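You operate a simulated robot arm through the tools that you are given. There is no shell and no other tool. Be economical: measure what you need, move in short steps, check, and stop when the job is done.

Carry out the task below with a simulated two-armed robot. There is one attempt and no reset: what you move stays moved.

JOB
Lay the blue rubber bar on the pane in the tray; stow the tray in the low drawer.
Fine: carry the tray in both hands; the drawer ends shut. Where these are worked on the way, their far stop is far enough and under half their travel is too little: low drawer.

It is judged by the outcome, as a careful person would: the job done as asked, and still so three seconds after it is handed in. It fails if anything else is knocked over, pushed out of place, dropped, spilled or broken.

ROBOT AND FRAMES
Two 7-joint arms with two-finger grippers on one trunk, on a base that drives. Base frame: it is fixed to the floor where the robot stands at the start and does not move with it; the origin is under the middle of the robot, x ahead of it, y to its left, z up; the surface under the hand at the start is at about z = 0.85. Units: m, rad, N and s.
The left shoulder is at the start at [0.052, 0.216, 1.22], the right one opposite. With the tool pointing down near the work surface each hand reaches from about 0.24 to 0.8 m from the robot's upright axis, wherever it stands, measured 20 degrees to its own side. Places, roughly: low drawer [0.7, 1.6, 0.4]; low drawer floor [0.6, 1.6, 0.4]. Payload 3.18 kg a hand.
The tool frame of a hand sits at the grasp point between the pads (the TCP): z along the fingers, y along the line on which they close. The tips reach 0.03 m beyond it. Largest opening 0.144 m; the body of the gripper starts 0.103 m behind the TCP.
Orientation is that of the tool frame in the base frame, as [roll, pitch, yaw] about the fixed x, y, z axes, in that order (R = Rz(yaw) Ry(pitch) Rx(roll)). With the fingers straight down and closing along the base's y, the tool's x points along the base's -x, its y along +y and its z along -z.

CONTROLS
- The arms move only by the tool arm_command. It takes "left_rows", "right_rows" or both (then of equal length, played together; a hand with none holds still); each is a list that holds one entry, the list of rows, each a list of 6 numbers: the shift along the tool's x, y, z in mm, then the turn, a rotation vector about the tool's x, y, z in rad. In form: [[[x, y, z, wx, wy, wz], ...]]. A call has 1 to 12 rows; each row shifts and turns the commanded pose from where the row before left it, along the tool's axes as they then stand. "left_jaw" and "right_jaw" are, for a hand that has rows, the gripper command, from -1 (fully open) to 1 (shut), values between in proportion, set as the call begins (left out, the last holds). Each row takes 0.2 s and may step no farther than 0.05 m and 0.15 rad from the row before; otherwise, or with a gripper value out of range, the whole call is refused. Where a pose cannot be reached the arm comes as near as it can. A force on the tool above 40 N (or 10 N above the force at the start of the call, whichever is more), or a blocked arm, ends the call early, and 0.2 s more pass. The fingers move at their own pace and stop on an object; they squeeze with about 38 N. The grip force told is the motor's: it shows also when the fingers shut on nothing. Time passes only in rows, and 0.2 s behind the last, so rows that do not move let the fingers close. The reply holds the time, the measured pose of the TCP, the force on the tool along the base axes, the opening and the grip force, in the units named above and with some noise, with the torque about the TCP (base axes, N m) and any sound that the robot's microphone picked up, and new pictures: "views" is both (left out), scene, wrist or none (wrist: the cameras of the hands that moved).
- Cameras (640 x 400 px; columns grow to the right, rows downward): "scene" is now at [0.1119, 0.0534, 1.402]; the picture's right is [0.60, -0.80, 0.00], its down [-0.50, -0.38, -0.78] and it looks along [0.62, 0.47, -0.63] (base axes); focal length 267 px, centre (320, 200). "left" rides on the left gripper at [0.076, -0.016, -0.143] in its tool frame; the picture's right is [0.21, 0.98, 0.00], its down [-0.84, 0.18, -0.51] and it looks along [-0.50, 0.11, 0.86] (tool axes); focal length 218 px, centre (320, 200). "right" rides on the right gripper at [0.077, 0.016, -0.143] in its tool frame; the picture's right is [-0.21, 0.98, 0.00], its down [-0.84, -0.18, -0.51] and it looks along [-0.50, -0.11, 0.86] (tool axes); focal length 218 px, centre (320, 200). There is no depth. A picture from a camera that has moved, and an enlarged one, comes with that camera's place and axes in the base frame and with its lens.
- slide_trunk(by): slides the trunk up (or, below 0, down) by that many m; the arms and the scene camera ride with it, the base frame stays. It gives what a move gives, with no picture.
- roll_base(legs): drives the robot by 1 to 6 legs, each [ahead, left, turn to the left] in m, m and rad, along the robot's own axes; the way and the turn of a leg run together, so that a leg with both is an arc; at most 1.5 m and 3.142 rad a leg. The arms and the cameras ride along, it lands a little off, and it stops where it bumps. It gives what a move gives, and a new picture of the scene camera.
- pan_tilt(pan, tilt): turns the head with the scene camera to pan (to the left, within 1.396 rad either way) and tilt (down, from -0.506 to 1.204), counted from straight ahead of the robot. It gives what a move gives, and a new picture of the scene camera.
- enlarge(camera, box): a new picture of the part [left, top, right, bottom] of that camera's present view, enlarged. No time passes.
- hand_in(): hands the job in; it is judged then, once.

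Work in short steps. Places have to be worked out from the pictures, the camera data and where the tool is seen: move nearer, look again, correct. Check each grasp and each placing, and mend what went wrong. You have 120 turns and 260 pictures in all, those below and enlarged ones among them. Open the grippers and draw the arms clear of the work before you hand the job in, unless the task says otherwise; then end with one line.

The tools are called after ">>>" by a JSON object that holds its "fn" and its "kwargs". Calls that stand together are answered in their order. arm_command: Moves the arms, as the interface text tells. Its arguments: {"type":"object","properties":{"left_rows":{"type":"array"},"left_jaw":{"type":"number"},"right_rows":{"type":"array"},"right_jaw":{"type":"number"},"views":{"type":"string","enum":["both","scene","wrist","none"]}},"required":[]} The other tools are called the same way: slide_trunk (by) slides the trunk up or down; roll_base (legs) drives the base; pan_tilt (pan, tilt) turns the head that bears the scene camera; enlarge (camera, box) takes an enlarged picture of a part of a camera's view; hand_in () hands the job in.

At the start:

```text
clock: 0.0
left_position: [0.4212, 0.5414, 1.1923]
left_ee_rot: [-3.141, 0.0, -3.141]
left_ft_force: [0.8, -1.1, 0.1]
left_ft_torque: [-0.01, 0.02, 0.0]
left_opening: 0.1439
left_gripper_force: 0.1
right_position: [0.4184, 0.0128, 1.1418]
right_ee_rot: [3.141, -0.003, -3.141]
right_ft_force: [0.7, 0.8, 0.3]
right_ft_torque: [0.02, 0.01, 0.02]
right_opening: 0.1442
right_gripper_force: 0.0
trunk travel left (down, up): [-0.3, 0.069]
robot x, y, heading: [-0.0001, 0.0008, -0.001]
head pan, tilt: [0.642, 0.679]
```

scene: 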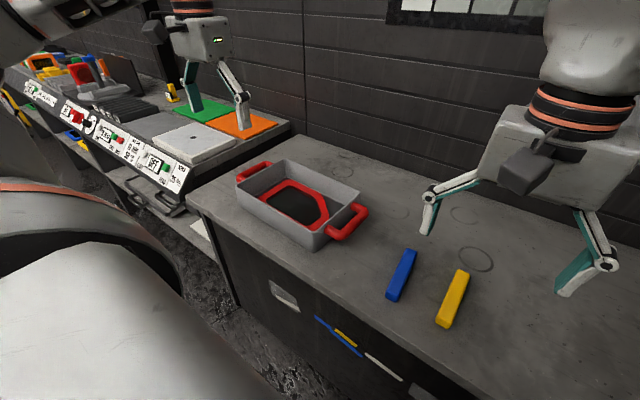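
right: 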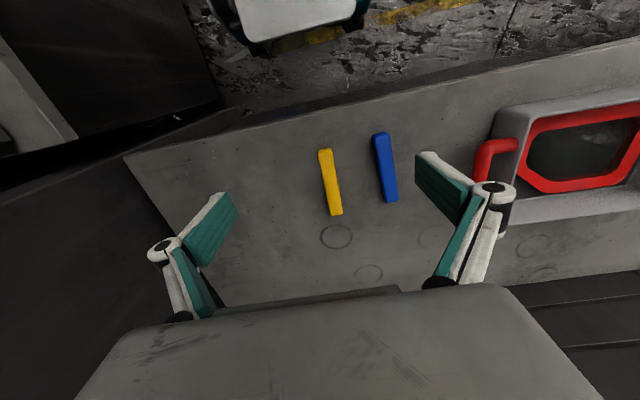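
left: 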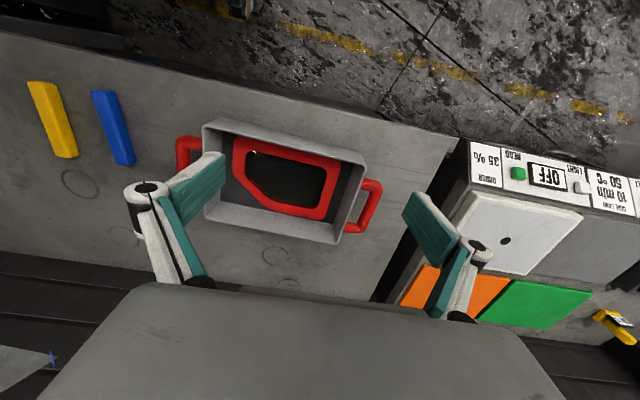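

I take a look toward the low drawer at the left first, and enlarge the tray and bars.

>>> {"fn": "enlarge", "kwargs": {"camera": "scene", "box": [220, 140, 500, 340]}}

>>> {"fn": "enlarge", "kwargs": {"camera": "left", "box": [160, 100, 400, 260]}}

>>> {"fn": "pan_tilt", "kwargs": {"pan": 1.2, "tilt": 0.6}}

```text
2.00 times, centred on (360, 240) of scene
camera zoom: at [0.1119, 0.0534, 1.402], right [0.6, -0.8, 0.0], down [-0.5, -0.38, -0.78], along [0.62, 0.47, -0.63], focal length 534 px, centre (240, 120)
```

zoom: 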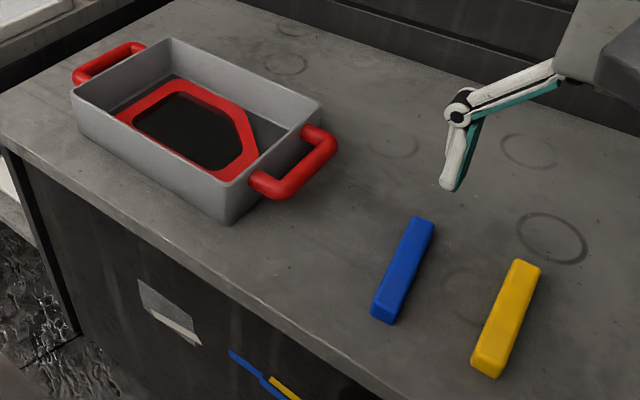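

```text
2.50 times, centred on (280, 180) of left
camera zoom: at [0.3448, 0.5254, 1.3346], right [-0.21, 0.98, 0.0], down [0.84, 0.18, 0.51], along [0.5, 0.11, -0.86], focal length 546 px, centre (420, 250)
```

zoom: 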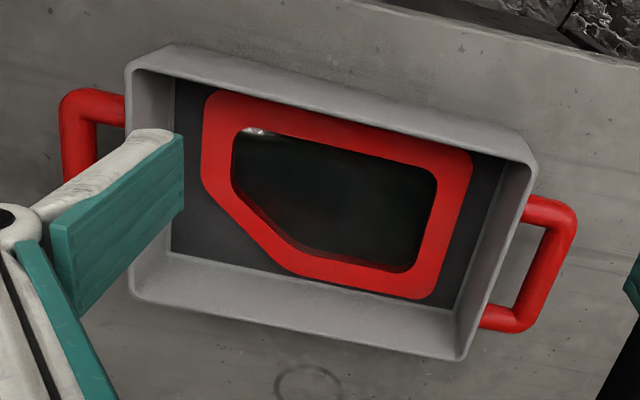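

```text
clock: 1.0
left_position: [0.421, 0.5411, 1.1933]
left_ee_rot: [-3.141, 0.001, -3.138]
left_ft_force: [0.9, 0.4, 0.4]
left_ft_torque: [-0.04, 0.04, 0.0]
left_opening: 0.144
left_gripper_force: 0.1
right_position: [0.4187, 0.0142, 1.1406]
right_ee_rot: [3.141, -0.002, -3.141]
right_ft_force: [0.0, -0.3, 0.0]
right_ft_torque: [-0.02, -0.01, -0.02]
right_opening: 0.1441
right_gripper_force: 0.0
trunk travel left (down, up): [-0.3, 0.069]
robot x, y, heading: [-0.0023, -0.0022, 0.001]
head pan, tilt: [1.201, 0.6]
camera scene: at [0.0753, 0.0845, 1.4089], right [0.93, -0.36, 0.0], down [-0.2, -0.53, -0.82], along [0.3, 0.77, -0.57], focal length 267 px, centre (320, 200)
```

scene: 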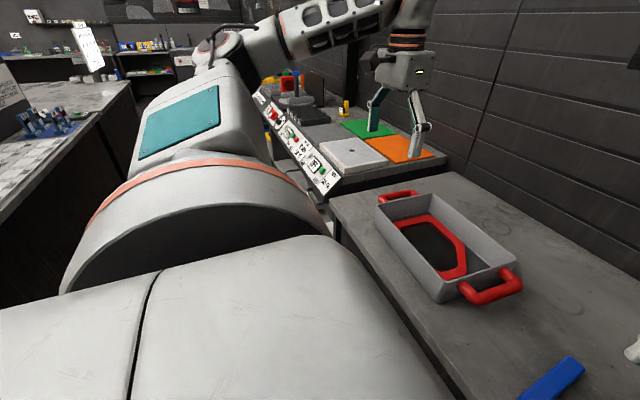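

The bar is at about (0.54, 0.125), the tray centre about (0.585, 0.49), its handles at y≈0.70 and 0.29. I drive left so that the tray is dead ahead and both bar and pane suit the right hand.

>>> {"fn": "roll_base", "kwargs": {"legs": [[0, 0.48, 0]]}}

>>> {"fn": "pan_tilt", "kwargs": {"pan": 0.0, "tilt": 0.8}}

```text
clock: 5.7
left_position: [0.4227, 1.0172, 1.1923]
left_ee_rot: [3.14, 0.002, 3.141]
left_ft_force: [0.5, -0.3, 0.3]
left_ft_torque: [0.0, 0.01, 0.0]
left_opening: 0.1441
left_gripper_force: 0.1
right_position: [0.4195, 0.4883, 1.1409]
right_ee_rot: [-3.141, -0.003, 3.14]
right_ft_force: [-0.6, 0.0, 0.2]
right_ft_torque: [0.01, 0.02, -0.02]
right_opening: 0.1441
right_gripper_force: 0.1
trunk travel left (down, up): [-0.3, 0.069]
robot x, y, heading: [0.0064, 0.4779, 0.0]
head pan, tilt: [1.201, 0.6]
camera scene: at [0.076, 0.5608, 1.4089], right [0.93, -0.36, 0.0], down [-0.21, -0.53, -0.83], along [0.3, 0.77, -0.57], focal length 267 px, centre (320, 200)
```

scene: 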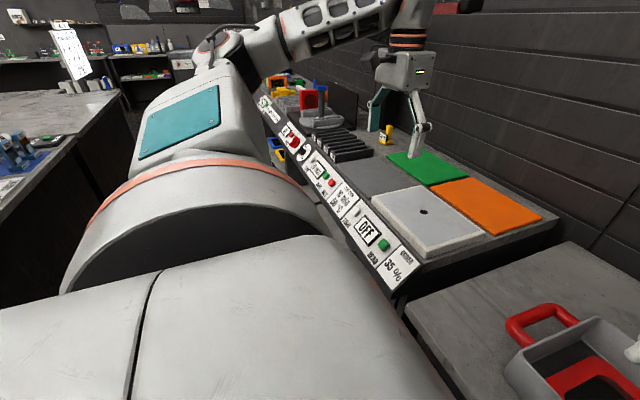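

```text
clock: 7.1
left_position: [0.423, 1.0168, 1.1939]
left_ee_rot: [-3.14, 0.001, -3.141]
left_ft_force: [-0.1, 0.6, 0.6]
left_ft_torque: [0.0, -0.04, 0.0]
left_opening: 0.1438
left_gripper_force: 0.0
right_position: [0.4193, 0.4885, 1.1396]
right_ee_rot: [-3.141, -0.001, 3.14]
right_ft_force: [0.7, -0.5, 0.0]
right_ft_torque: [0.01, 0.01, 0.01]
right_opening: 0.1441
right_gripper_force: 0.0
trunk travel left (down, up): [-0.3, 0.069]
robot x, y, heading: [0.0016, 0.4752, -0.0]
head pan, tilt: [0.0, 0.799]
camera scene: at [0.1245, 0.4782, 1.3921], right [0.0, -1.0, 0.0], down [-0.72, 0.0, -0.7], along [0.7, 0.0, -0.72], focal length 267 px, centre (320, 200)
```

scene: 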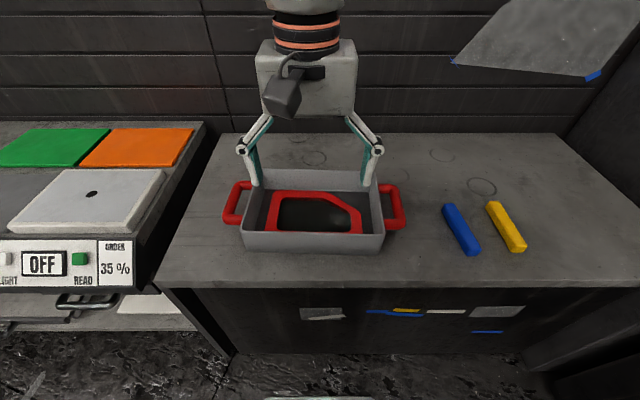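

Blue bar centre is about (0.535, 0.135), turned ~5°. I bring the right hand above it with a half-open jaw.

>>> {"fn": "arm_command", "kwargs": {"right_rows": [[[-14.5, -44.2, 17.5, 0, 0, 0], [-14.5, -44.2, 17.5, 0, 0, 0], [-14.5, -44.2, 17.5, 0, 0, 0], [-14.5, -44.2, 17.5, 0, 0, 0], [-14.5, -44.2, 17.5, 0, 0, 0], [-14.5, -44.2, 17.5, 0, 0, 0], [-14.5, -44.2, 17.5, 0, 0, 0], [-14.5, -44.2, 17.5, 0, 0, 0], [0, 0, 0, 0, 0, 0]]], "right_jaw": 0}}

```text
clock: 9.1
left_position: [0.4227, 1.0164, 1.1929]
left_ee_rot: [-3.139, 0.002, 3.141]
left_ft_force: [-0.7, 0.5, -0.6]
left_ft_torque: [-0.02, -0.03, 0.03]
left_opening: 0.144
left_gripper_force: 0.0
right_position: [0.5337, 0.1351, 0.9982]
right_ee_rot: [3.141, -0.002, 3.141]
right_ft_force: [-0.1, 0.0, -0.1]
right_ft_torque: [-0.04, 0.01, 0.0]
right_opening: 0.0722
right_gripper_force: 0.1
trunk travel left (down, up): [-0.3, 0.069]
robot x, y, heading: [0.0016, 0.4759, 0.0]
head pan, tilt: [0.0, 0.799]
camera scene: at [0.1243, 0.4791, 1.3921], right [0.0, -1.0, 0.0], down [-0.72, 0.0, -0.7], along [0.7, 0.0, -0.72], focal length 267 px, centre (320, 200)
camera right: at [0.4573, 0.1518, 1.1406], right [0.21, 0.98, 0.0], down [0.84, -0.18, 0.51], along [0.5, -0.11, -0.86], focal length 218 px, centre (320, 200)
```

scene: 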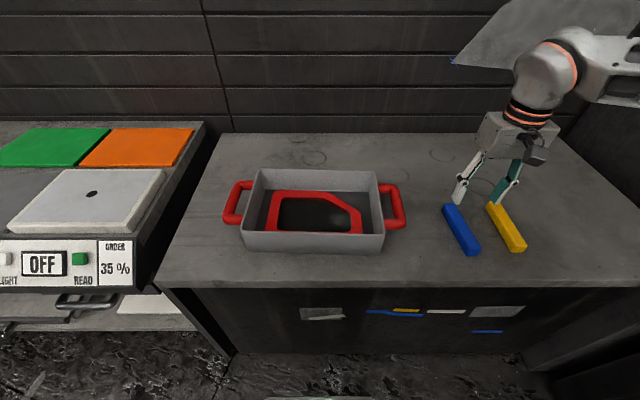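
right: 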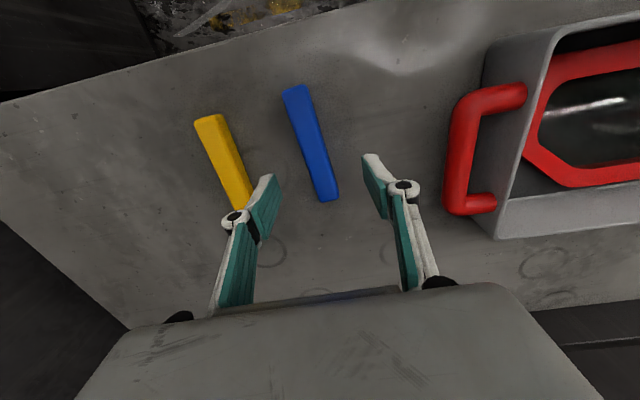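

The wrist view puts the bar at about (0.536, 0.126), nearly along x (≈3°). I go down over it.

>>> {"fn": "arm_command", "kwargs": {"right_rows": [[[0, -8, 30, 0, 0, -0.05], [0, 0, 40, 0, 0, 0], [0, 0, 25, 0, 0, 0], [0, 0, 17, 0, 0, 0], [0, 0, 0, 0, 0, 0]]]}}

```text
clock: 10.3
left_position: [0.4223, 1.0172, 1.1931]
left_ee_rot: [-3.138, 0.001, -3.14]
left_ft_force: [0.1, -0.2, 0.7]
left_ft_torque: [-0.01, 0.01, -0.01]
left_opening: 0.144
left_gripper_force: 0.0
right_position: [0.5324, 0.1275, 0.8882]
right_ee_rot: [3.14, 0.0, -3.094]
right_ft_force: [-0.3, -0.2, 0.2]
right_ft_torque: [0.0, 0.02, 0.0]
right_opening: 0.072
right_gripper_force: 0.0
trunk travel left (down, up): [-0.3, 0.069]
robot x, y, heading: [-0.0006, 0.479, -0.004]
head pan, tilt: [0.0, 0.799]
camera scene: at [0.1243, 0.4782, 1.3921], right [0.0, -1.0, 0.0], down [-0.72, 0.0, -0.7], along [0.7, 0.0, -0.72], focal length 267 px, centre (320, 200)
camera right: at [0.4568, 0.1399, 1.0299], right [0.16, 0.99, 0.0], down [0.85, -0.14, 0.51], along [0.5, -0.08, -0.86], focal length 218 px, centre (320, 200)
```

scene: 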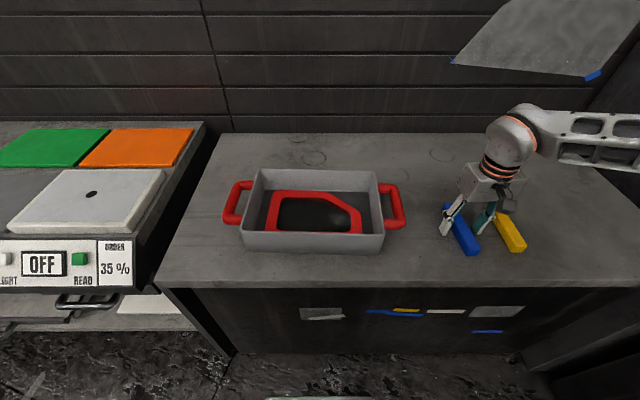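
right: 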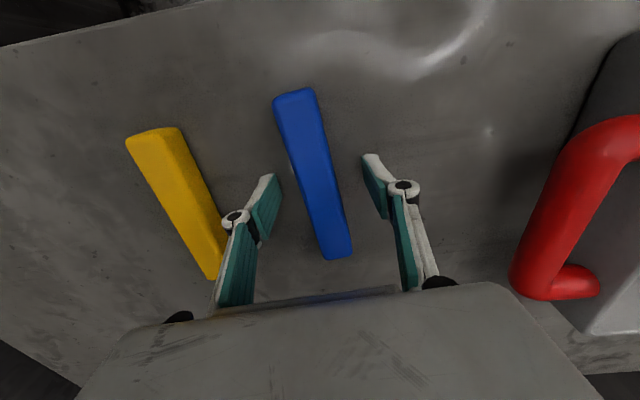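

The bar is centred between the fingers. I lower 5 mm and close.

>>> {"fn": "arm_command", "kwargs": {"right_rows": [[[0, 0, 4, 0, 0, 0], [0, 0, 0, 0, 0, 0], [0, 0, 0, 0, 0, 0], [0, 0, 0, 0, 0, 0]]], "right_jaw": 1, "views": "wrist"}}

```text
clock: 11.3
left_position: [0.4235, 1.0185, 1.1931]
left_ee_rot: [-3.141, 0.0, 3.141]
left_ft_force: [-0.2, 0.3, 0.7]
left_ft_torque: [0.0, -0.01, 0.01]
left_opening: 0.1441
left_gripper_force: 0.1
right_position: [0.5353, 0.1272, 0.8863]
right_ee_rot: [3.141, 0.001, -3.094]
right_ft_force: [1.7, 0.7, 7.1]
right_ft_torque: [-0.07, -0.21, 0.24]
right_opening: 0.0288
right_gripper_force: 38.1
trunk travel left (down, up): [-0.3, 0.069]
robot x, y, heading: [-0.0012, 0.4746, -0.006]
head pan, tilt: [0.0, 0.799]
camera right: at [0.457, 0.1398, 1.0275], right [0.16, 0.99, 0.0], down [0.85, -0.14, 0.51], along [0.5, -0.08, -0.86], focal length 218 px, centre (320, 200)
```

right: 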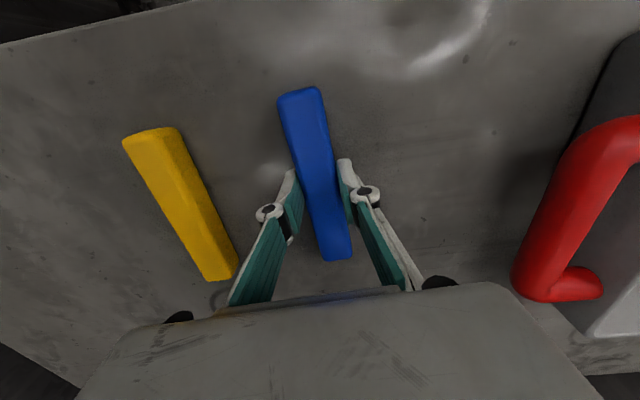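

Held (opening 29 mm). Lift, then carry over the tray to about (0.588, 0.505).

>>> {"fn": "arm_command", "kwargs": {"right_rows": [[[0, 0, -40, 0, 0, 0], [0, 0, -45, 0, 0, 0], [0, 0, -45, 0, 0, 0.047], [-6, 46, 0, 0, 0, 0], [-7, 47, 0, 0, 0, 0], [-7, 47, 0, 0, 0, 0], [-7, 47, 0, 0, 0, 0], [-7, 47, 0, 0, 0, 0], [-7, 47, 0, 0, 0, 0], [-7, 47, 0, 0, 0, 0], [-5, 48, 0, 0, 0, 0], [0, 0, 0, 0, 0, 0]]]}}

```text
clock: 13.9
left_position: [0.424, 1.0157, 1.1951]
left_ee_rot: [3.141, 0.001, -3.141]
left_ft_force: [-0.2, -0.8, 0.2]
left_ft_torque: [0.07, 0.0, 0.0]
left_opening: 0.1441
left_gripper_force: 0.1
right_position: [0.5881, 0.5004, 1.0137]
right_ee_rot: [3.14, -0.002, -3.141]
right_ft_force: [0.8, 0.2, -0.6]
right_ft_torque: [0.03, 0.0, 0.0]
right_opening: 0.0289
right_gripper_force: 37.9
trunk travel left (down, up): [-0.3, 0.069]
robot x, y, heading: [-0.0002, 0.4763, 0.0]
head pan, tilt: [0.0, 0.799]
camera scene: at [0.1244, 0.4766, 1.3921], right [0.0, -1.0, 0.0], down [-0.72, 0.0, -0.7], along [0.7, 0.0, -0.72], focal length 267 px, centre (320, 200)
camera right: at [0.5109, 0.5168, 1.1563], right [0.21, 0.98, 0.0], down [0.84, -0.18, 0.51], along [0.49, -0.11, -0.86], focal length 218 px, centre (320, 200)
```

scene: 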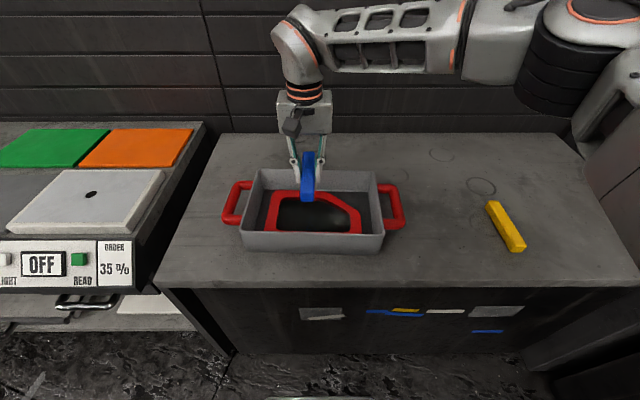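
right: 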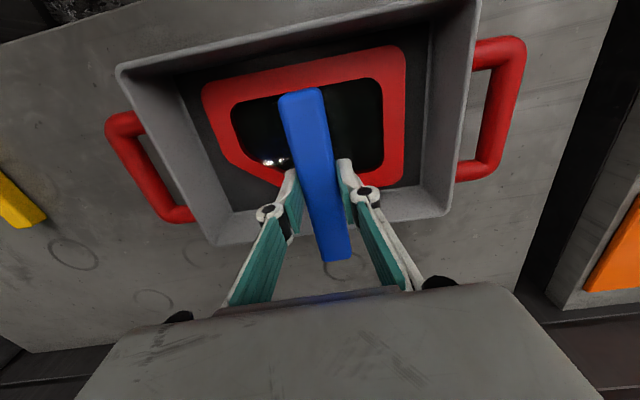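

Bar is over the pane (pane spans x 0.50–0.665, y 0.38–0.61). I lower it, slowing near contact.

>>> {"fn": "arm_command", "kwargs": {"right_rows": [[[5, 0, 40, 0, 0, 0], [0, 0, 40, 0, 0, 0], [0, 0, 20, 0, 0, 0], [0, 0, 3, 0, 0, 0], [0, 0, 0, 0, 0, 0]]]}}

```text
clock: 15.1
left_position: [0.4228, 1.0164, 1.1938]
left_ee_rot: [-3.14, 0.002, -3.141]
left_ft_force: [-0.3, -0.1, -0.4]
left_ft_torque: [0.01, -0.01, -0.01]
left_opening: 0.1439
left_gripper_force: 0.0
right_position: [0.5819, 0.5016, 0.9109]
right_ee_rot: [-3.142, -0.001, -3.141]
right_ft_force: [0.0, -0.3, -1.0]
right_ft_torque: [-0.01, 0.02, 0.0]
right_opening: 0.029
right_gripper_force: 38.1
trunk travel left (down, up): [-0.3, 0.069]
robot x, y, heading: [0.0003, 0.4766, -0.003]
head pan, tilt: [0.0, 0.799]
camera scene: at [0.1245, 0.4781, 1.3921], right [0.0, -1.0, 0.0], down [-0.72, 0.0, -0.7], along [0.7, 0.0, -0.72], focal length 267 px, centre (320, 200)
camera right: at [0.5058, 0.5178, 1.0537], right [0.21, 0.98, 0.0], down [0.84, -0.18, 0.51], along [0.5, -0.11, -0.86], focal length 218 px, centre (320, 200)
```

scene: 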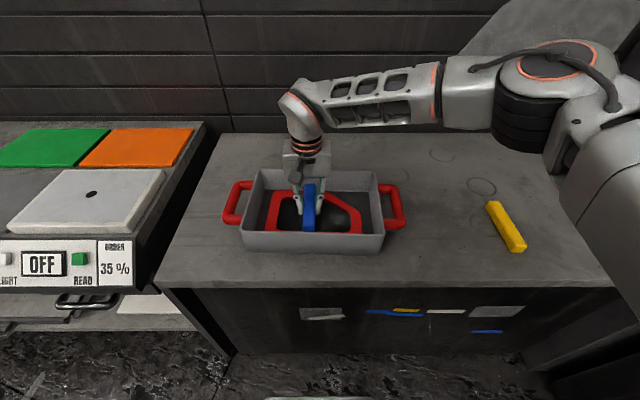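
right: 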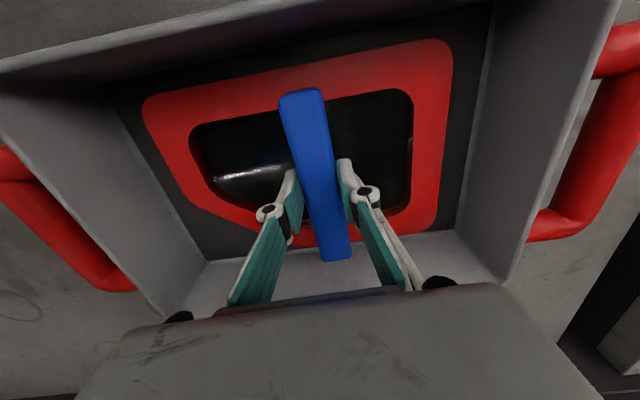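

No contact yet; I continue in small steps watching the force.

>>> {"fn": "arm_command", "kwargs": {"right_rows": [[[0, 0, 2, 0, 0, 0], [0, 0, 2, 0, 0, 0], [0, 0, 1, 0, 0, 0]]], "views": "none"}}

>>> {"fn": "arm_command", "kwargs": {"right_rows": [[[0, 0, 1, 0, 0, 0], [0, 0, 1, 0, 0, 0], [0, 0, 1, 0, 0, 0]]], "views": "none"}}

```text
clock: 15.9
left_position: [0.4228, 1.0165, 1.1925]
left_ee_rot: [-3.139, 0.002, 3.141]
left_ft_force: [-0.8, -0.4, 0.2]
left_ft_torque: [-0.01, 0.0, -0.01]
left_opening: 0.1441
left_gripper_force: 0.1
right_position: [0.5818, 0.5014, 0.9081]
right_ee_rot: [3.141, -0.001, -3.141]
right_ft_force: [-1.4, -1.2, 6.1]
right_ft_torque: [-0.05, -0.26, -0.01]
right_opening: 0.029
right_gripper_force: 38.4
trunk travel left (down, up): [-0.3, 0.069]
robot x, y, heading: [0.0027, 0.4759, -0.003]
head pan, tilt: [0.0, 0.799]
```

```text
clock: 16.7
left_position: [0.4212, 1.0174, 1.1942]
left_ee_rot: [-3.139, 0.005, -3.14]
left_ft_force: [0.0, -0.6, -0.6]
left_ft_torque: [-0.02, 0.04, -0.03]
left_opening: 0.1439
left_gripper_force: 0.0
right_position: [0.582, 0.5025, 0.9071]
right_ee_rot: [3.14, 0.004, 3.141]
right_ft_force: [0.6, -3.6, 28.0]
right_ft_torque: [-0.2, 0.38, 0.02]
right_opening: 0.0288
right_gripper_force: 38.0
trunk travel left (down, up): [-0.3, 0.069]
robot x, y, heading: [0.0043, 0.4784, -0.002]
head pan, tilt: [0.0, 0.799]
```

Contact at z≈0.908. I ease the press off and open slightly.

>>> {"fn": "arm_command", "kwargs": {"right_rows": [[[0, 0, -3, 0, 0, 0], [0, 0, 0, 0, 0, 0]]], "views": "none"}}

>>> {"fn": "arm_command", "kwargs": {"right_rows": [[[0, 0, 0, 0, 0, 0], [0, 0, 0, 0, 0, 0], [0, 0, -10, 0, 0, 0], [0, 0, -40, 0, 0, 0], [0, 0, -45, 0, 0, 0], [0, 0, -45, 0, 0, 0], [0, 0, 0, 0, 0, 0]]], "right_jaw": 0.2}}

```text
clock: 17.3
left_position: [0.4216, 1.0158, 1.195]
left_ee_rot: [-3.141, 0.001, -3.14]
left_ft_force: [-0.4, 0.5, -0.7]
left_ft_torque: [-0.01, 0.03, 0.01]
left_opening: 0.144
left_gripper_force: 0.1
right_position: [0.5824, 0.5023, 0.9064]
right_ee_rot: [3.139, -0.001, -3.139]
right_ft_force: [3.1, -1.1, 14.4]
right_ft_torque: [-0.06, -0.54, -0.04]
right_opening: 0.0289
right_gripper_force: 37.9
trunk travel left (down, up): [-0.3, 0.069]
robot x, y, heading: [-0.0002, 0.4748, -0.008]
head pan, tilt: [0.0, 0.799]
```

```text
clock: 18.9
left_position: [0.4233, 1.017, 1.1923]
left_ee_rot: [-3.14, 0.0, -3.142]
left_ft_force: [-0.4, 0.2, 1.2]
left_ft_torque: [0.0, -0.03, -0.02]
left_opening: 0.1437
left_gripper_force: 0.1
right_position: [0.583, 0.5026, 1.0469]
right_ee_rot: [-3.142, 0.0, 3.14]
right_ft_force: [0.3, 0.1, -0.4]
right_ft_torque: [0.01, -0.03, 0.01]
right_opening: 0.0574
right_gripper_force: 0.0
trunk travel left (down, up): [-0.3, 0.069]
robot x, y, heading: [0.0001, 0.4773, -0.006]
head pan, tilt: [0.0, 0.799]
camera scene: at [0.1251, 0.4781, 1.3919], right [0.0, -1.0, 0.0], down [-0.72, 0.0, -0.7], along [0.7, 0.0, -0.72], focal length 267 px, centre (320, 200)
camera right: at [0.5065, 0.5191, 1.1891], right [0.21, 0.98, 0.0], down [0.84, -0.18, 0.51], along [0.49, -0.11, -0.86], focal length 218 px, centre (320, 200)
```

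scene: 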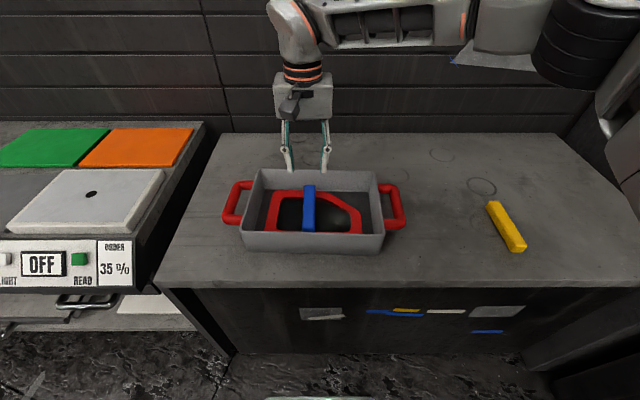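
right: 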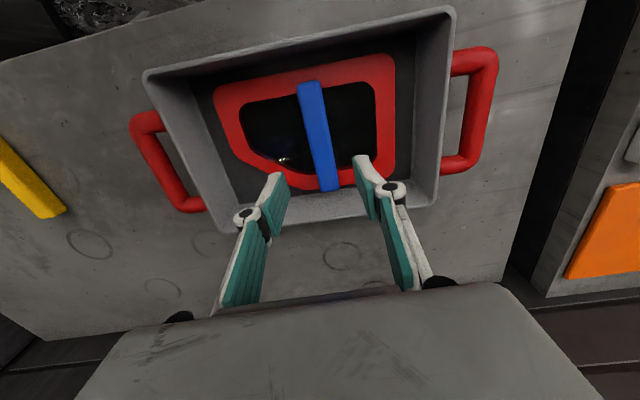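

The bar lies across the pane. I retract the right hand up and back, then drive left to inspect the drawer.

>>> {"fn": "arm_command", "kwargs": {"right_rows": [[[0, 0, -45, 0, 0, 0], [20, -20, -40, 0, 0, 0], [40, -28, 0, 0, 0, 0], [40, -28, 0, 0, 0, 0], [40, -28, 0, 0, 0, 0], [20, -40, 0, 0, 0, 0], [0, -45, 0, 0, 0, 0]]], "right_jaw": -1, "views": "none"}}

>>> {"fn": "roll_base", "kwargs": {"legs": [[-0.2, 0.5, 0]]}}

>>> {"fn": "pan_tilt", "kwargs": {"pan": 0.75, "tilt": 0.8}}

```text
clock: 20.5
left_position: [0.4221, 1.0162, 1.1935]
left_ee_rot: [3.141, 0.003, -3.141]
left_ft_force: [-0.1, -0.2, -0.3]
left_ft_torque: [0.05, -0.04, 0.02]
left_opening: 0.1441
left_gripper_force: 0.1
right_position: [0.4211, 0.3106, 1.1334]
right_ee_rot: [3.14, -0.001, -3.14]
right_ft_force: [-0.3, 0.1, -0.5]
right_ft_torque: [0.01, 0.03, -0.01]
right_opening: 0.1437
right_gripper_force: 0.1
trunk travel left (down, up): [-0.3, 0.069]
robot x, y, heading: [-0.0014, 0.4735, -0.001]
head pan, tilt: [0.0, 0.799]
```

```text
clock: 25.4
left_position: [0.2201, 1.5178, 1.1941]
left_ee_rot: [-3.14, 0.0, -3.135]
left_ft_force: [0.0, -0.2, 0.8]
left_ft_torque: [-0.02, 0.0, 0.0]
left_opening: 0.1439
left_gripper_force: 0.0
right_position: [0.2246, 0.8139, 1.133]
right_ee_rot: [3.141, -0.001, -3.133]
right_ft_force: [-0.3, 0.1, 0.3]
right_ft_torque: [-0.03, 0.03, -0.01]
right_opening: 0.1442
right_gripper_force: 0.0
trunk travel left (down, up): [-0.3, 0.069]
robot x, y, heading: [-0.2007, 0.9744, 0.002]
head pan, tilt: [0.0, 0.799]
camera scene: at [-0.0748, 0.9766, 1.3921], right [0.0, -1.0, 0.0], down [-0.72, 0.0, -0.7], along [0.7, 0.0, -0.72], focal length 267 px, centre (320, 200)
```

scene: 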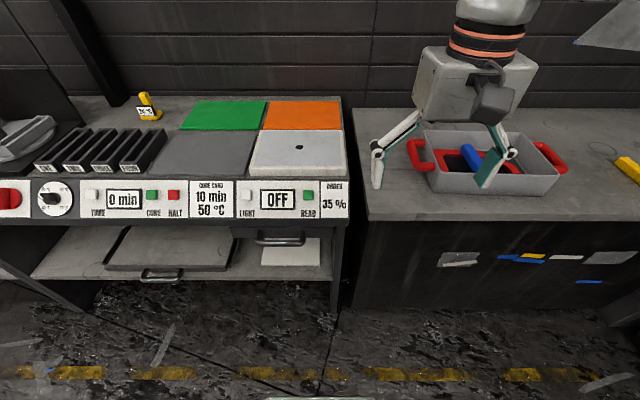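

```text
clock: 26.4
left_position: [0.2203, 1.5163, 1.1931]
left_ee_rot: [3.141, 0.002, -3.134]
left_ft_force: [-0.8, 0.2, -0.1]
left_ft_torque: [-0.02, -0.03, 0.02]
left_opening: 0.1442
left_gripper_force: 0.1
right_position: [0.2244, 0.8131, 1.1325]
right_ee_rot: [-3.141, -0.002, -3.134]
right_ft_force: [-0.2, -0.5, 0.3]
right_ft_torque: [-0.01, -0.02, -0.01]
right_opening: 0.1438
right_gripper_force: 0.1
trunk travel left (down, up): [-0.3, 0.069]
robot x, y, heading: [-0.1996, 0.9749, 0.006]
head pan, tilt: [0.75, 0.799]
camera scene: at [-0.0965, 1.0314, 1.3921], right [0.68, -0.73, 0.0], down [-0.52, -0.49, -0.7], along [0.51, 0.48, -0.72], focal length 267 px, centre (320, 200)
```

scene: 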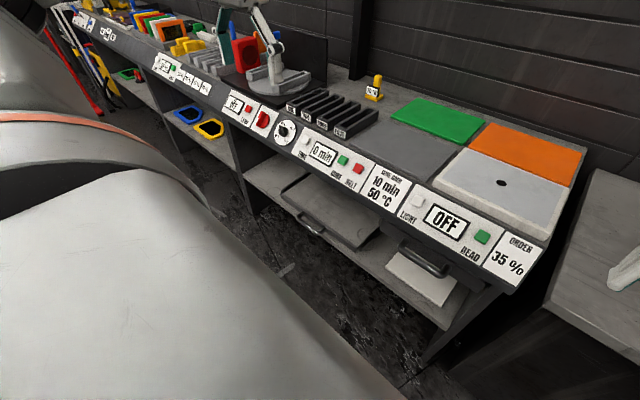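

The low drawer seems to be the flat grey unit on the lower shelf with a handle at about (0.46, 1.63, 0.4). I drive on to face it.

>>> {"fn": "roll_base", "kwargs": {"legs": [[-0.1, 0.62, 0]]}}

>>> {"fn": "pan_tilt", "kwargs": {"pan": 0.0, "tilt": 0.9}}

>>> {"fn": "enlarge", "kwargs": {"camera": "scene", "box": [180, 160, 460, 335]}}

```text
clock: 32.4
left_position: [0.1124, 2.1403, 1.1935]
left_ee_rot: [-3.141, 0.002, -3.131]
left_ft_force: [0.2, 0.3, 0.0]
left_ft_torque: [-0.06, 0.0, 0.02]
left_opening: 0.144
left_gripper_force: 0.1
right_position: [0.1194, 1.4359, 1.1337]
right_ee_rot: [3.141, -0.003, -3.13]
right_ft_force: [0.0, 0.3, -0.2]
right_ft_torque: [0.0, 0.01, 0.01]
right_opening: 0.144
right_gripper_force: 0.1
trunk travel left (down, up): [-0.3, 0.069]
robot x, y, heading: [-0.305, 1.5923, 0.004]
head pan, tilt: [0.75, 0.799]
camera scene: at [-0.2021, 1.6527, 1.392], right [0.69, -0.73, 0.0], down [-0.52, -0.49, -0.7], along [0.51, 0.48, -0.72], focal length 267 px, centre (320, 200)
```

scene: 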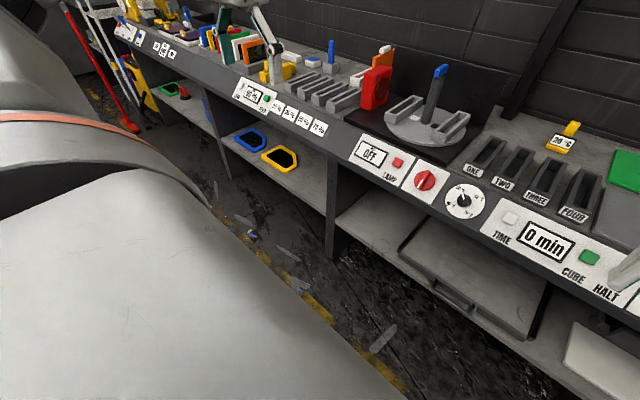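

```text
clock: 33.5
left_position: [0.1132, 2.1397, 1.1924]
left_ee_rot: [-3.139, 0.002, -3.132]
left_ft_force: [-0.7, -0.5, -1.0]
left_ft_torque: [-0.03, 0.0, -0.01]
left_opening: 0.1438
left_gripper_force: 0.0
right_position: [0.1196, 1.4368, 1.1326]
right_ee_rot: [-3.141, -0.003, -3.129]
right_ft_force: [-0.3, 0.0, -0.3]
right_ft_torque: [-0.02, 0.04, 0.01]
right_opening: 0.144
right_gripper_force: 0.0
trunk travel left (down, up): [-0.3, 0.069]
robot x, y, heading: [-0.3109, 1.597, 0.004]
head pan, tilt: [0.0, 0.901]
camera scene: at [-0.1851, 1.5978, 1.3841], right [0.01, -1.0, 0.0], down [-0.78, -0.01, -0.62], along [0.62, 0.01, -0.78], focal length 267 px, centre (320, 200)
```

scene: 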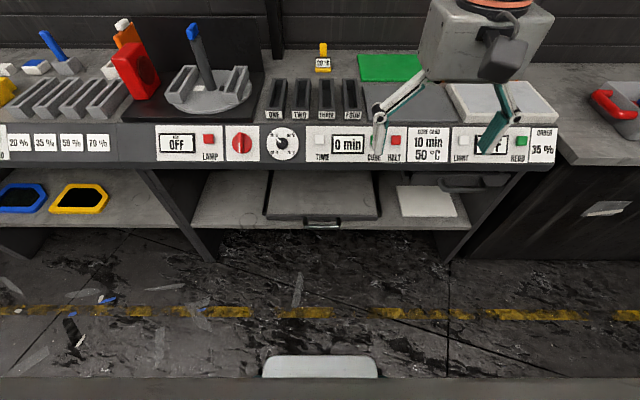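

```text
2.29 times, centred on (320, 248) of scene
camera zoom: at [-0.1851, 1.5978, 1.3841], right [0.01, -1.0, 0.0], down [-0.78, -0.01, -0.62], along [0.62, 0.01, -0.78], focal length 611 px, centre (320, 91)
```

zoom: 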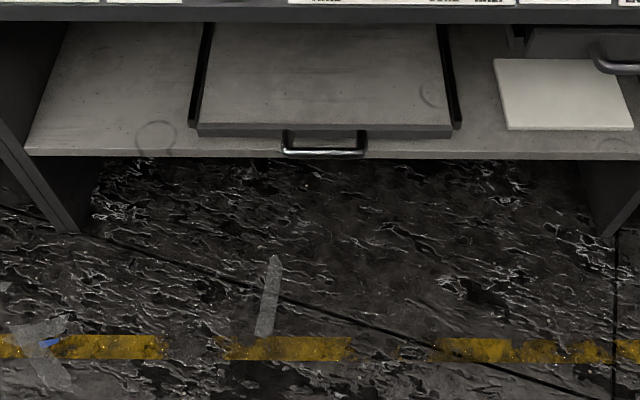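

The low drawer is a sliding board (y 1.35–1.85, front x≈0.49) with a handle at about (0.46, 1.60, 0.40). I lower the trunk to get down to it and look again.

>>> {"fn": "slide_trunk", "kwargs": {"by": -0.3}}

>>> {"fn": "pan_tilt", "kwargs": {"pan": 0.0, "tilt": 0.65}}

>>> {"fn": "enlarge", "kwargs": {"camera": "scene", "box": [180, 160, 460, 335]}}

```text
clock: 36.5
left_position: [0.1127, 2.1401, 0.8939]
left_ee_rot: [-3.139, 0.001, -3.128]
left_ft_force: [-0.5, 0.2, 0.0]
left_ft_torque: [0.0, 0.02, 0.05]
left_opening: 0.1439
left_gripper_force: 0.2
right_position: [0.1193, 1.4356, 0.8335]
right_ee_rot: [-3.14, -0.002, -3.128]
right_ft_force: [0.1, -0.6, -0.2]
right_ft_torque: [-0.01, -0.03, 0.05]
right_opening: 0.1439
right_gripper_force: 0.1
trunk travel left (down, up): [0.0, 0.369]
robot x, y, heading: [-0.3021, 1.5933, 0.006]
head pan, tilt: [0.0, 0.901]
```

```text
clock: 37.2
left_position: [0.1133, 2.1404, 0.8924]
left_ee_rot: [-3.14, 0.002, -3.131]
left_ft_force: [-0.6, -0.4, -0.1]
left_ft_torque: [0.01, -0.03, -0.01]
left_opening: 0.1442
left_gripper_force: 0.1
right_position: [0.1208, 1.4363, 0.8319]
right_ee_rot: [3.14, -0.002, -3.129]
right_ft_force: [-0.3, -0.1, -0.1]
right_ft_torque: [-0.03, 0.04, 0.0]
right_opening: 0.1441
right_gripper_force: 0.0
trunk travel left (down, up): [0.0, 0.369]
robot x, y, heading: [-0.3016, 1.5968, 0.007]
head pan, tilt: [0.0, 0.649]
camera scene: at [0.072, 1.5999, 1.0551], right [0.01, -1.0, 0.0], down [-0.61, -0.01, -0.8], along [0.8, 0.01, -0.61], focal length 267 px, centre (320, 200)
```

scene: 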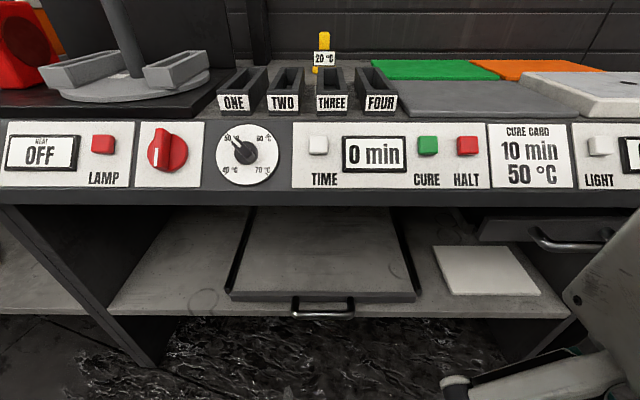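

```text
2.29 times, centred on (320, 248) of scene
camera zoom: at [0.072, 1.5999, 1.0551], right [0.01, -1.0, 0.0], down [-0.61, -0.01, -0.8], along [0.8, 0.01, -0.61], focal length 611 px, centre (320, 91)
```

zoom: 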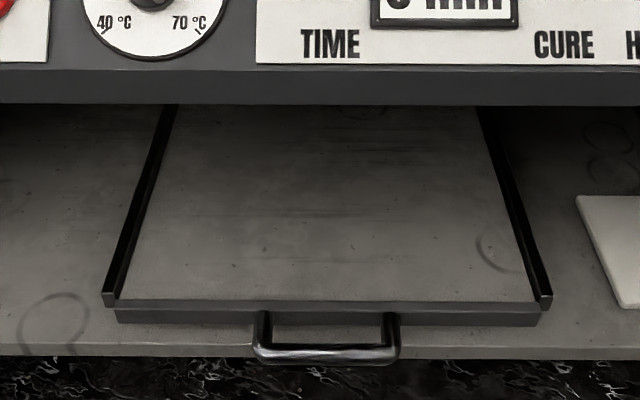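

Handle bar triangulates to about (0.445, 1.60, 0.40). I turn the right hand a quarter about its axis while lowering it, well in front of the bench, then tilt it forward.

>>> {"fn": "arm_command", "kwargs": {"right_rows": [[[0, 0, 22, 0, 0, 0.1428], [0, 0, 22, 0, 0, 0.1428], [0, 0, 22, 0, 0, 0.1428], [0, 0, 22, 0, 0, 0.1428], [0, 0, 22, 0, 0, 0.1428], [0, 0, 22, 0, 0, 0.1428], [0, 0, 22, 0, 0, 0.1428], [0, 0, 22, 0, 0, 0.1428], [0, 0, 22, 0, 0, 0.1428], [0, 0, 22, 0, 0, 0.1428], [0, 0, 22, 0, 0, 0.1428], [0, 0, 0, 0, 0, 0]]], "right_jaw": 0.2, "views": "scene"}}

```text
clock: 39.8
left_position: [0.1129, 2.1403, 0.8939]
left_ee_rot: [-3.14, 0.001, -3.132]
left_ft_force: [0.2, 0.7, 0.3]
left_ft_torque: [0.01, 0.01, -0.01]
left_opening: 0.1438
left_gripper_force: 0.0
right_position: [0.1414, 1.4499, 0.596]
right_ee_rot: [-3.142, 0.0, 1.581]
right_ft_force: [-0.3, -0.4, -0.2]
right_ft_torque: [0.0, 0.01, 0.02]
right_opening: 0.0574
right_gripper_force: 0.0
right hand out of reach, approached as far as the arm can: row 4, 5, 6, 8
trunk travel left (down, up): [0.0, 0.369]
robot x, y, heading: [-0.3028, 1.5966, 0.011]
head pan, tilt: [0.0, 0.649]
camera scene: at [0.072, 1.5999, 1.0552], right [0.01, -1.0, 0.0], down [-0.6, -0.01, -0.8], along [0.8, 0.01, -0.6], focal length 267 px, centre (320, 200)
```

scene: 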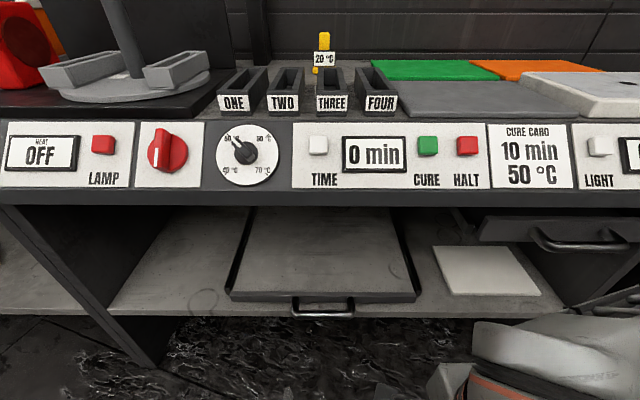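

Yaw reached. Now tilt forward by 45° and shift to y=1.60.

>>> {"fn": "arm_command", "kwargs": {"right_rows": [[[25, 0, 0, -0.131, 0, 0], [25, 0, 0, -0.131, 0, 0], [25, 0, 0, -0.131, 0, 0], [25, 0, 0, -0.131, 0, 0], [25, 0, 0, -0.131, 0, 0], [25, 0, 0, -0.131, 0, 0], [0, 0, 0, 0, 0, 0]]]}}

```text
clock: 41.2
left_position: [0.1127, 2.1395, 0.8929]
left_ee_rot: [-3.141, 0.003, -3.131]
left_ft_force: [-0.5, 0.3, 0.3]
left_ft_torque: [-0.02, -0.04, -0.04]
left_opening: 0.1437
left_gripper_force: 0.1
right_position: [0.2098, 1.5401, 0.6018]
right_ee_rot: [2.423, -0.047, 1.324]
right_ft_force: [-0.4, 0.1, -0.1]
right_ft_torque: [0.01, -0.02, 0.01]
right_opening: 0.0575
right_gripper_force: 0.1
right hand out of reach, approached as far as the arm can: row 1, 2
trunk travel left (down, up): [0.0, 0.369]
robot x, y, heading: [-0.3051, 1.5948, 0.009]
head pan, tilt: [0.0, 0.649]
stopped in row 6 (right hand): the arm was blocked; the commanded pose is now the measured one
camera scene: at [0.0718, 1.5998, 1.0552], right [0.01, -1.0, 0.0], down [-0.6, -0.01, -0.8], along [0.8, 0.01, -0.6], focal length 267 px, centre (320, 200)
camera right: at [0.1479, 1.6297, 0.7228], right [0.66, -0.41, 0.63], down [-0.66, -0.71, 0.23], along [0.36, -0.57, -0.74], focal length 218 px, centre (320, 200)
```

scene: 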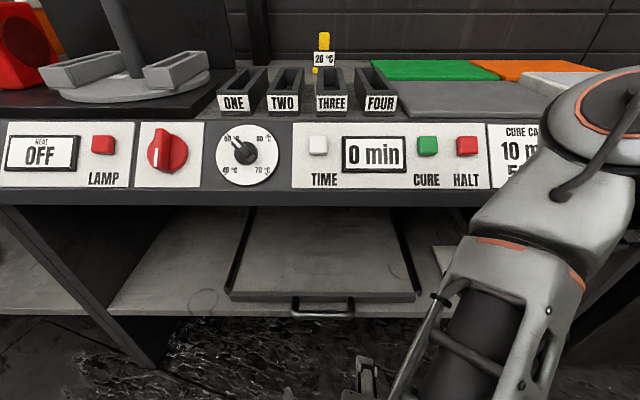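
right: 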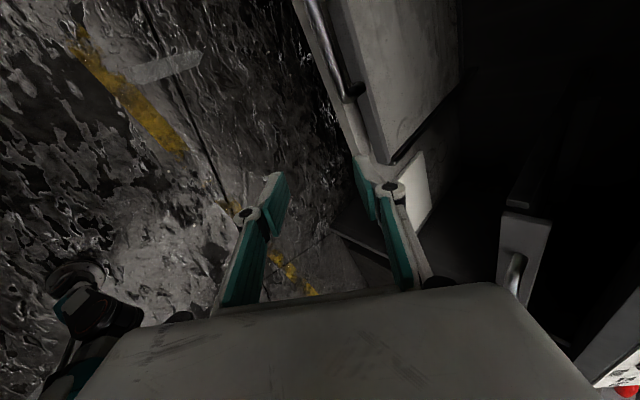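

The arm was blocked; the elbow looks close to the bench's front panel. I look to the right to see where the elbow is.

>>> {"fn": "pan_tilt", "kwargs": {"pan": -0.6, "tilt": 0.5}}

```text
clock: 42.2
left_position: [0.1134, 2.1396, 0.893]
left_ee_rot: [-3.14, 0.004, -3.132]
left_ft_force: [-0.2, -0.3, -0.4]
left_ft_torque: [0.02, 0.0, -0.01]
left_opening: 0.144
left_gripper_force: 0.1
right_position: [0.2096, 1.5409, 0.5999]
right_ee_rot: [2.422, -0.044, 1.324]
right_ft_force: [-0.6, -0.9, 0.1]
right_ft_torque: [-0.02, 0.0, -0.01]
right_opening: 0.0573
right_gripper_force: 0.0
trunk travel left (down, up): [0.0, 0.369]
robot x, y, heading: [-0.3051, 1.5955, 0.01]
head pan, tilt: [-0.6, 0.499]
camera scene: at [0.0608, 1.5482, 1.0685], right [-0.56, -0.83, 0.0], down [-0.4, 0.27, -0.88], along [0.73, -0.49, -0.48], focal length 267 px, centre (320, 200)
```

scene: 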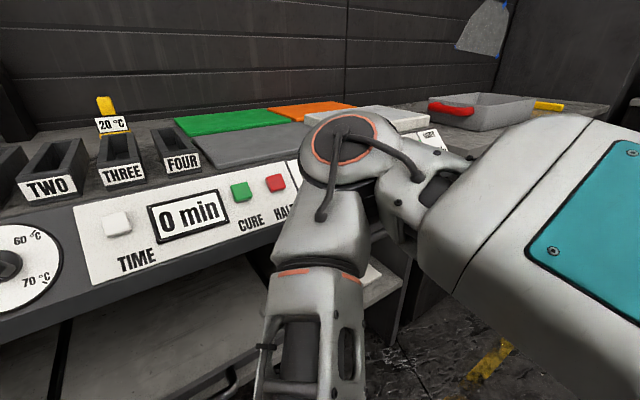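

The elbow may be touching the bench panel. Before backing away I check the room behind, on the left.

>>> {"fn": "pan_tilt", "kwargs": {"pan": 1.39, "tilt": 0.5}}

>>> {"fn": "pan_tilt", "kwargs": {"pan": -1.39, "tilt": 0.5}}

```text
clock: 44.1
left_position: [0.1134, 2.1393, 0.8929]
left_ee_rot: [-3.14, 0.001, -3.133]
left_ft_force: [0.4, -0.3, 0.6]
left_ft_torque: [0.01, -0.04, -0.02]
left_opening: 0.1441
left_gripper_force: 0.1
right_position: [0.2096, 1.5392, 0.6006]
right_ee_rot: [2.422, -0.041, 1.325]
right_ft_force: [-1.0, 0.0, 0.0]
right_ft_torque: [-0.02, 0.01, 0.03]
right_opening: 0.0577
right_gripper_force: 0.1
trunk travel left (down, up): [0.0, 0.369]
robot x, y, heading: [-0.3056, 1.5937, 0.004]
head pan, tilt: [1.389, 0.499]
camera scene: at [0.001, 1.6885, 1.0685], right [0.98, -0.17, 0.0], down [-0.08, -0.47, -0.88], along [0.15, 0.86, -0.48], focal length 267 px, centre (320, 200)
```

scene: 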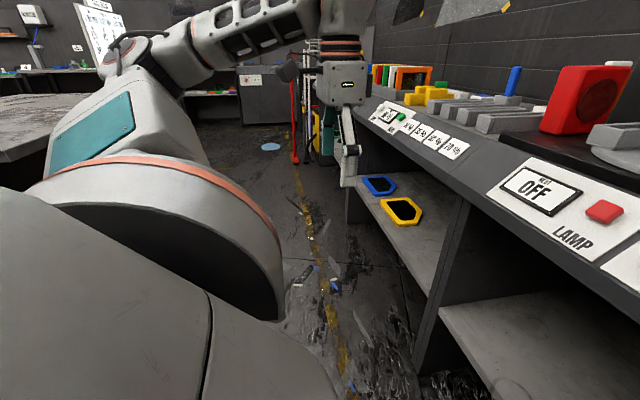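

```text
clock: 46.6
left_position: [0.1131, 2.1405, 0.8925]
left_ee_rot: [-3.14, 0.001, -3.131]
left_ft_force: [0.5, -0.7, 0.2]
left_ft_torque: [0.0, -0.02, -0.01]
left_opening: 0.1438
left_gripper_force: 0.1
right_position: [0.2111, 1.5413, 0.6023]
right_ee_rot: [2.423, -0.044, 1.325]
right_ft_force: [0.3, -0.6, -0.7]
right_ft_torque: [-0.01, -0.01, 0.01]
right_opening: 0.0577
right_gripper_force: 0.0
trunk travel left (down, up): [0.0, 0.369]
robot x, y, heading: [-0.306, 1.5916, 0.008]
head pan, tilt: [-1.389, 0.499]
camera scene: at [0.0024, 1.5095, 1.0685], right [-0.98, -0.19, 0.0], down [-0.09, 0.47, -0.88], along [0.17, -0.86, -0.48], focal length 267 px, centre (320, 200)
```

scene: 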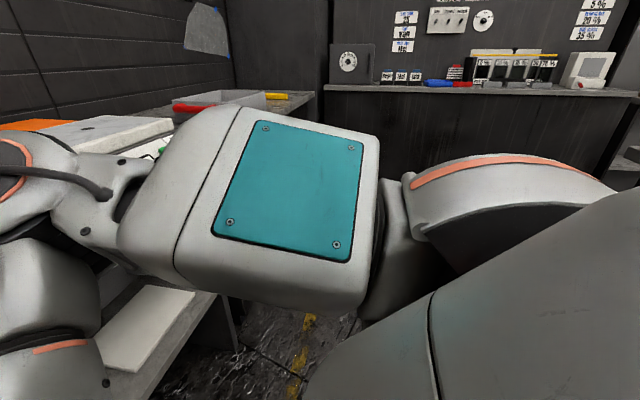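

The room behind is uncertain, so instead I undo the tilt and shift the robot left by 0.27 m, which puts the right shoulder straight behind the handle.

>>> {"fn": "arm_command", "kwargs": {"right_rows": [[[-25, 0, 0, 0.131, 0, 0], [-25, 0, 0, 0.131, 0, 0], [-25, 0, 0, 0.131, 0, 0], [-25, 0, 0, 0.131, 0, 0], [-20, 0, 0, 0.131, 0, 0], [0, 0, 0, 0, 0, 0]]], "views": "none"}}

>>> {"fn": "roll_base", "kwargs": {"legs": [[-0.08, 0.27, 0]]}}

>>> {"fn": "pan_tilt", "kwargs": {"pan": -0.5, "tilt": 0.65}}

```text
clock: 48.0
left_position: [0.1117, 2.1398, 0.8929]
left_ee_rot: [-3.139, 0.002, -3.133]
left_ft_force: [0.1, -0.6, 0.7]
left_ft_torque: [0.03, 0.0, 0.02]
left_opening: 0.144
left_gripper_force: 0.0
right_position: [0.1806, 1.4251, 0.5972]
right_ee_rot: [3.08, -0.041, 1.33]
right_ft_force: [-1.2, -0.5, 0.0]
right_ft_torque: [0.0, 0.02, 0.01]
right_opening: 0.0576
right_gripper_force: 0.0
trunk travel left (down, up): [0.0, 0.369]
robot x, y, heading: [-0.3039, 1.5944, 0.003]
head pan, tilt: [-1.389, 0.499]
```

```text
clock: 51.0
left_position: [0.033, 2.4074, 0.8925]
left_ee_rot: [-3.139, 0.002, -3.132]
left_ft_force: [0.4, 0.8, -0.3]
left_ft_torque: [0.02, 0.01, -0.03]
left_opening: 0.1441
left_gripper_force: 0.0
right_position: [0.0989, 1.6935, 0.597]
right_ee_rot: [3.08, -0.042, 1.326]
right_ft_force: [-0.1, -0.1, -0.1]
right_ft_torque: [-0.02, -0.02, 0.0]
right_opening: 0.0578
right_gripper_force: 0.0
trunk travel left (down, up): [0.0, 0.369]
robot x, y, heading: [-0.3828, 1.868, 0.001]
head pan, tilt: [-1.389, 0.499]
camera scene: at [-0.0788, 1.7776, 1.0685], right [-0.98, -0.19, 0.0], down [-0.09, 0.47, -0.88], along [0.16, -0.86, -0.48], focal length 267 px, centre (320, 200)
```

scene: 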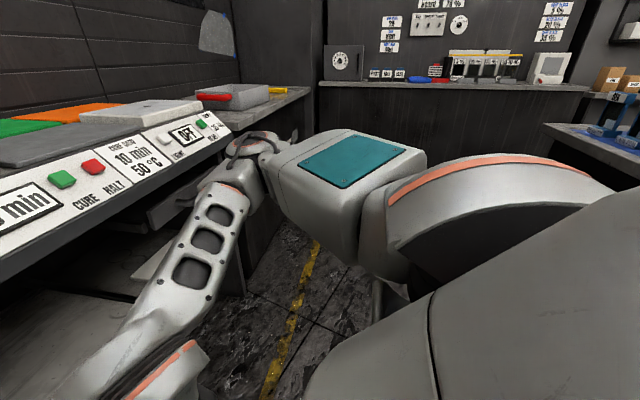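

```text
clock: 52.1
left_position: [0.033, 2.4083, 0.894]
left_ee_rot: [-3.141, 0.001, -3.132]
left_ft_force: [0.1, -0.1, 0.1]
left_ft_torque: [0.02, -0.02, -0.01]
left_opening: 0.1441
left_gripper_force: 0.1
right_position: [0.0991, 1.693, 0.5967]
right_ee_rot: [3.08, -0.042, 1.327]
right_ft_force: [-0.1, -0.1, -0.2]
right_ft_torque: [0.01, -0.01, 0.02]
right_opening: 0.0574
right_gripper_force: 0.0
trunk travel left (down, up): [0.0, 0.369]
robot x, y, heading: [-0.384, 1.8634, 0.008]
head pan, tilt: [-0.499, 0.649]
camera scene: at [-0.0193, 1.8257, 1.0551], right [-0.47, -0.88, 0.0], down [-0.53, 0.29, -0.8], along [0.7, -0.38, -0.6], focal length 267 px, centre (320, 200)
```

scene: 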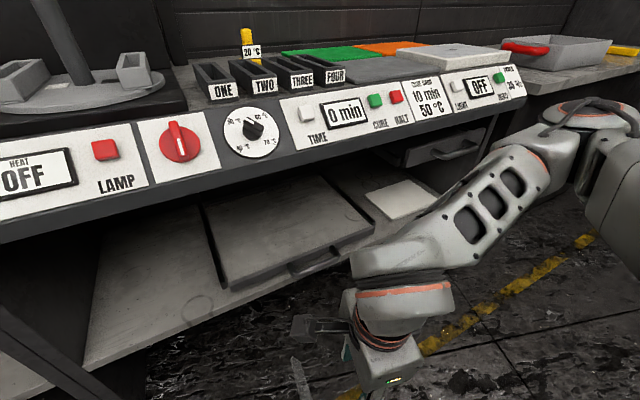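

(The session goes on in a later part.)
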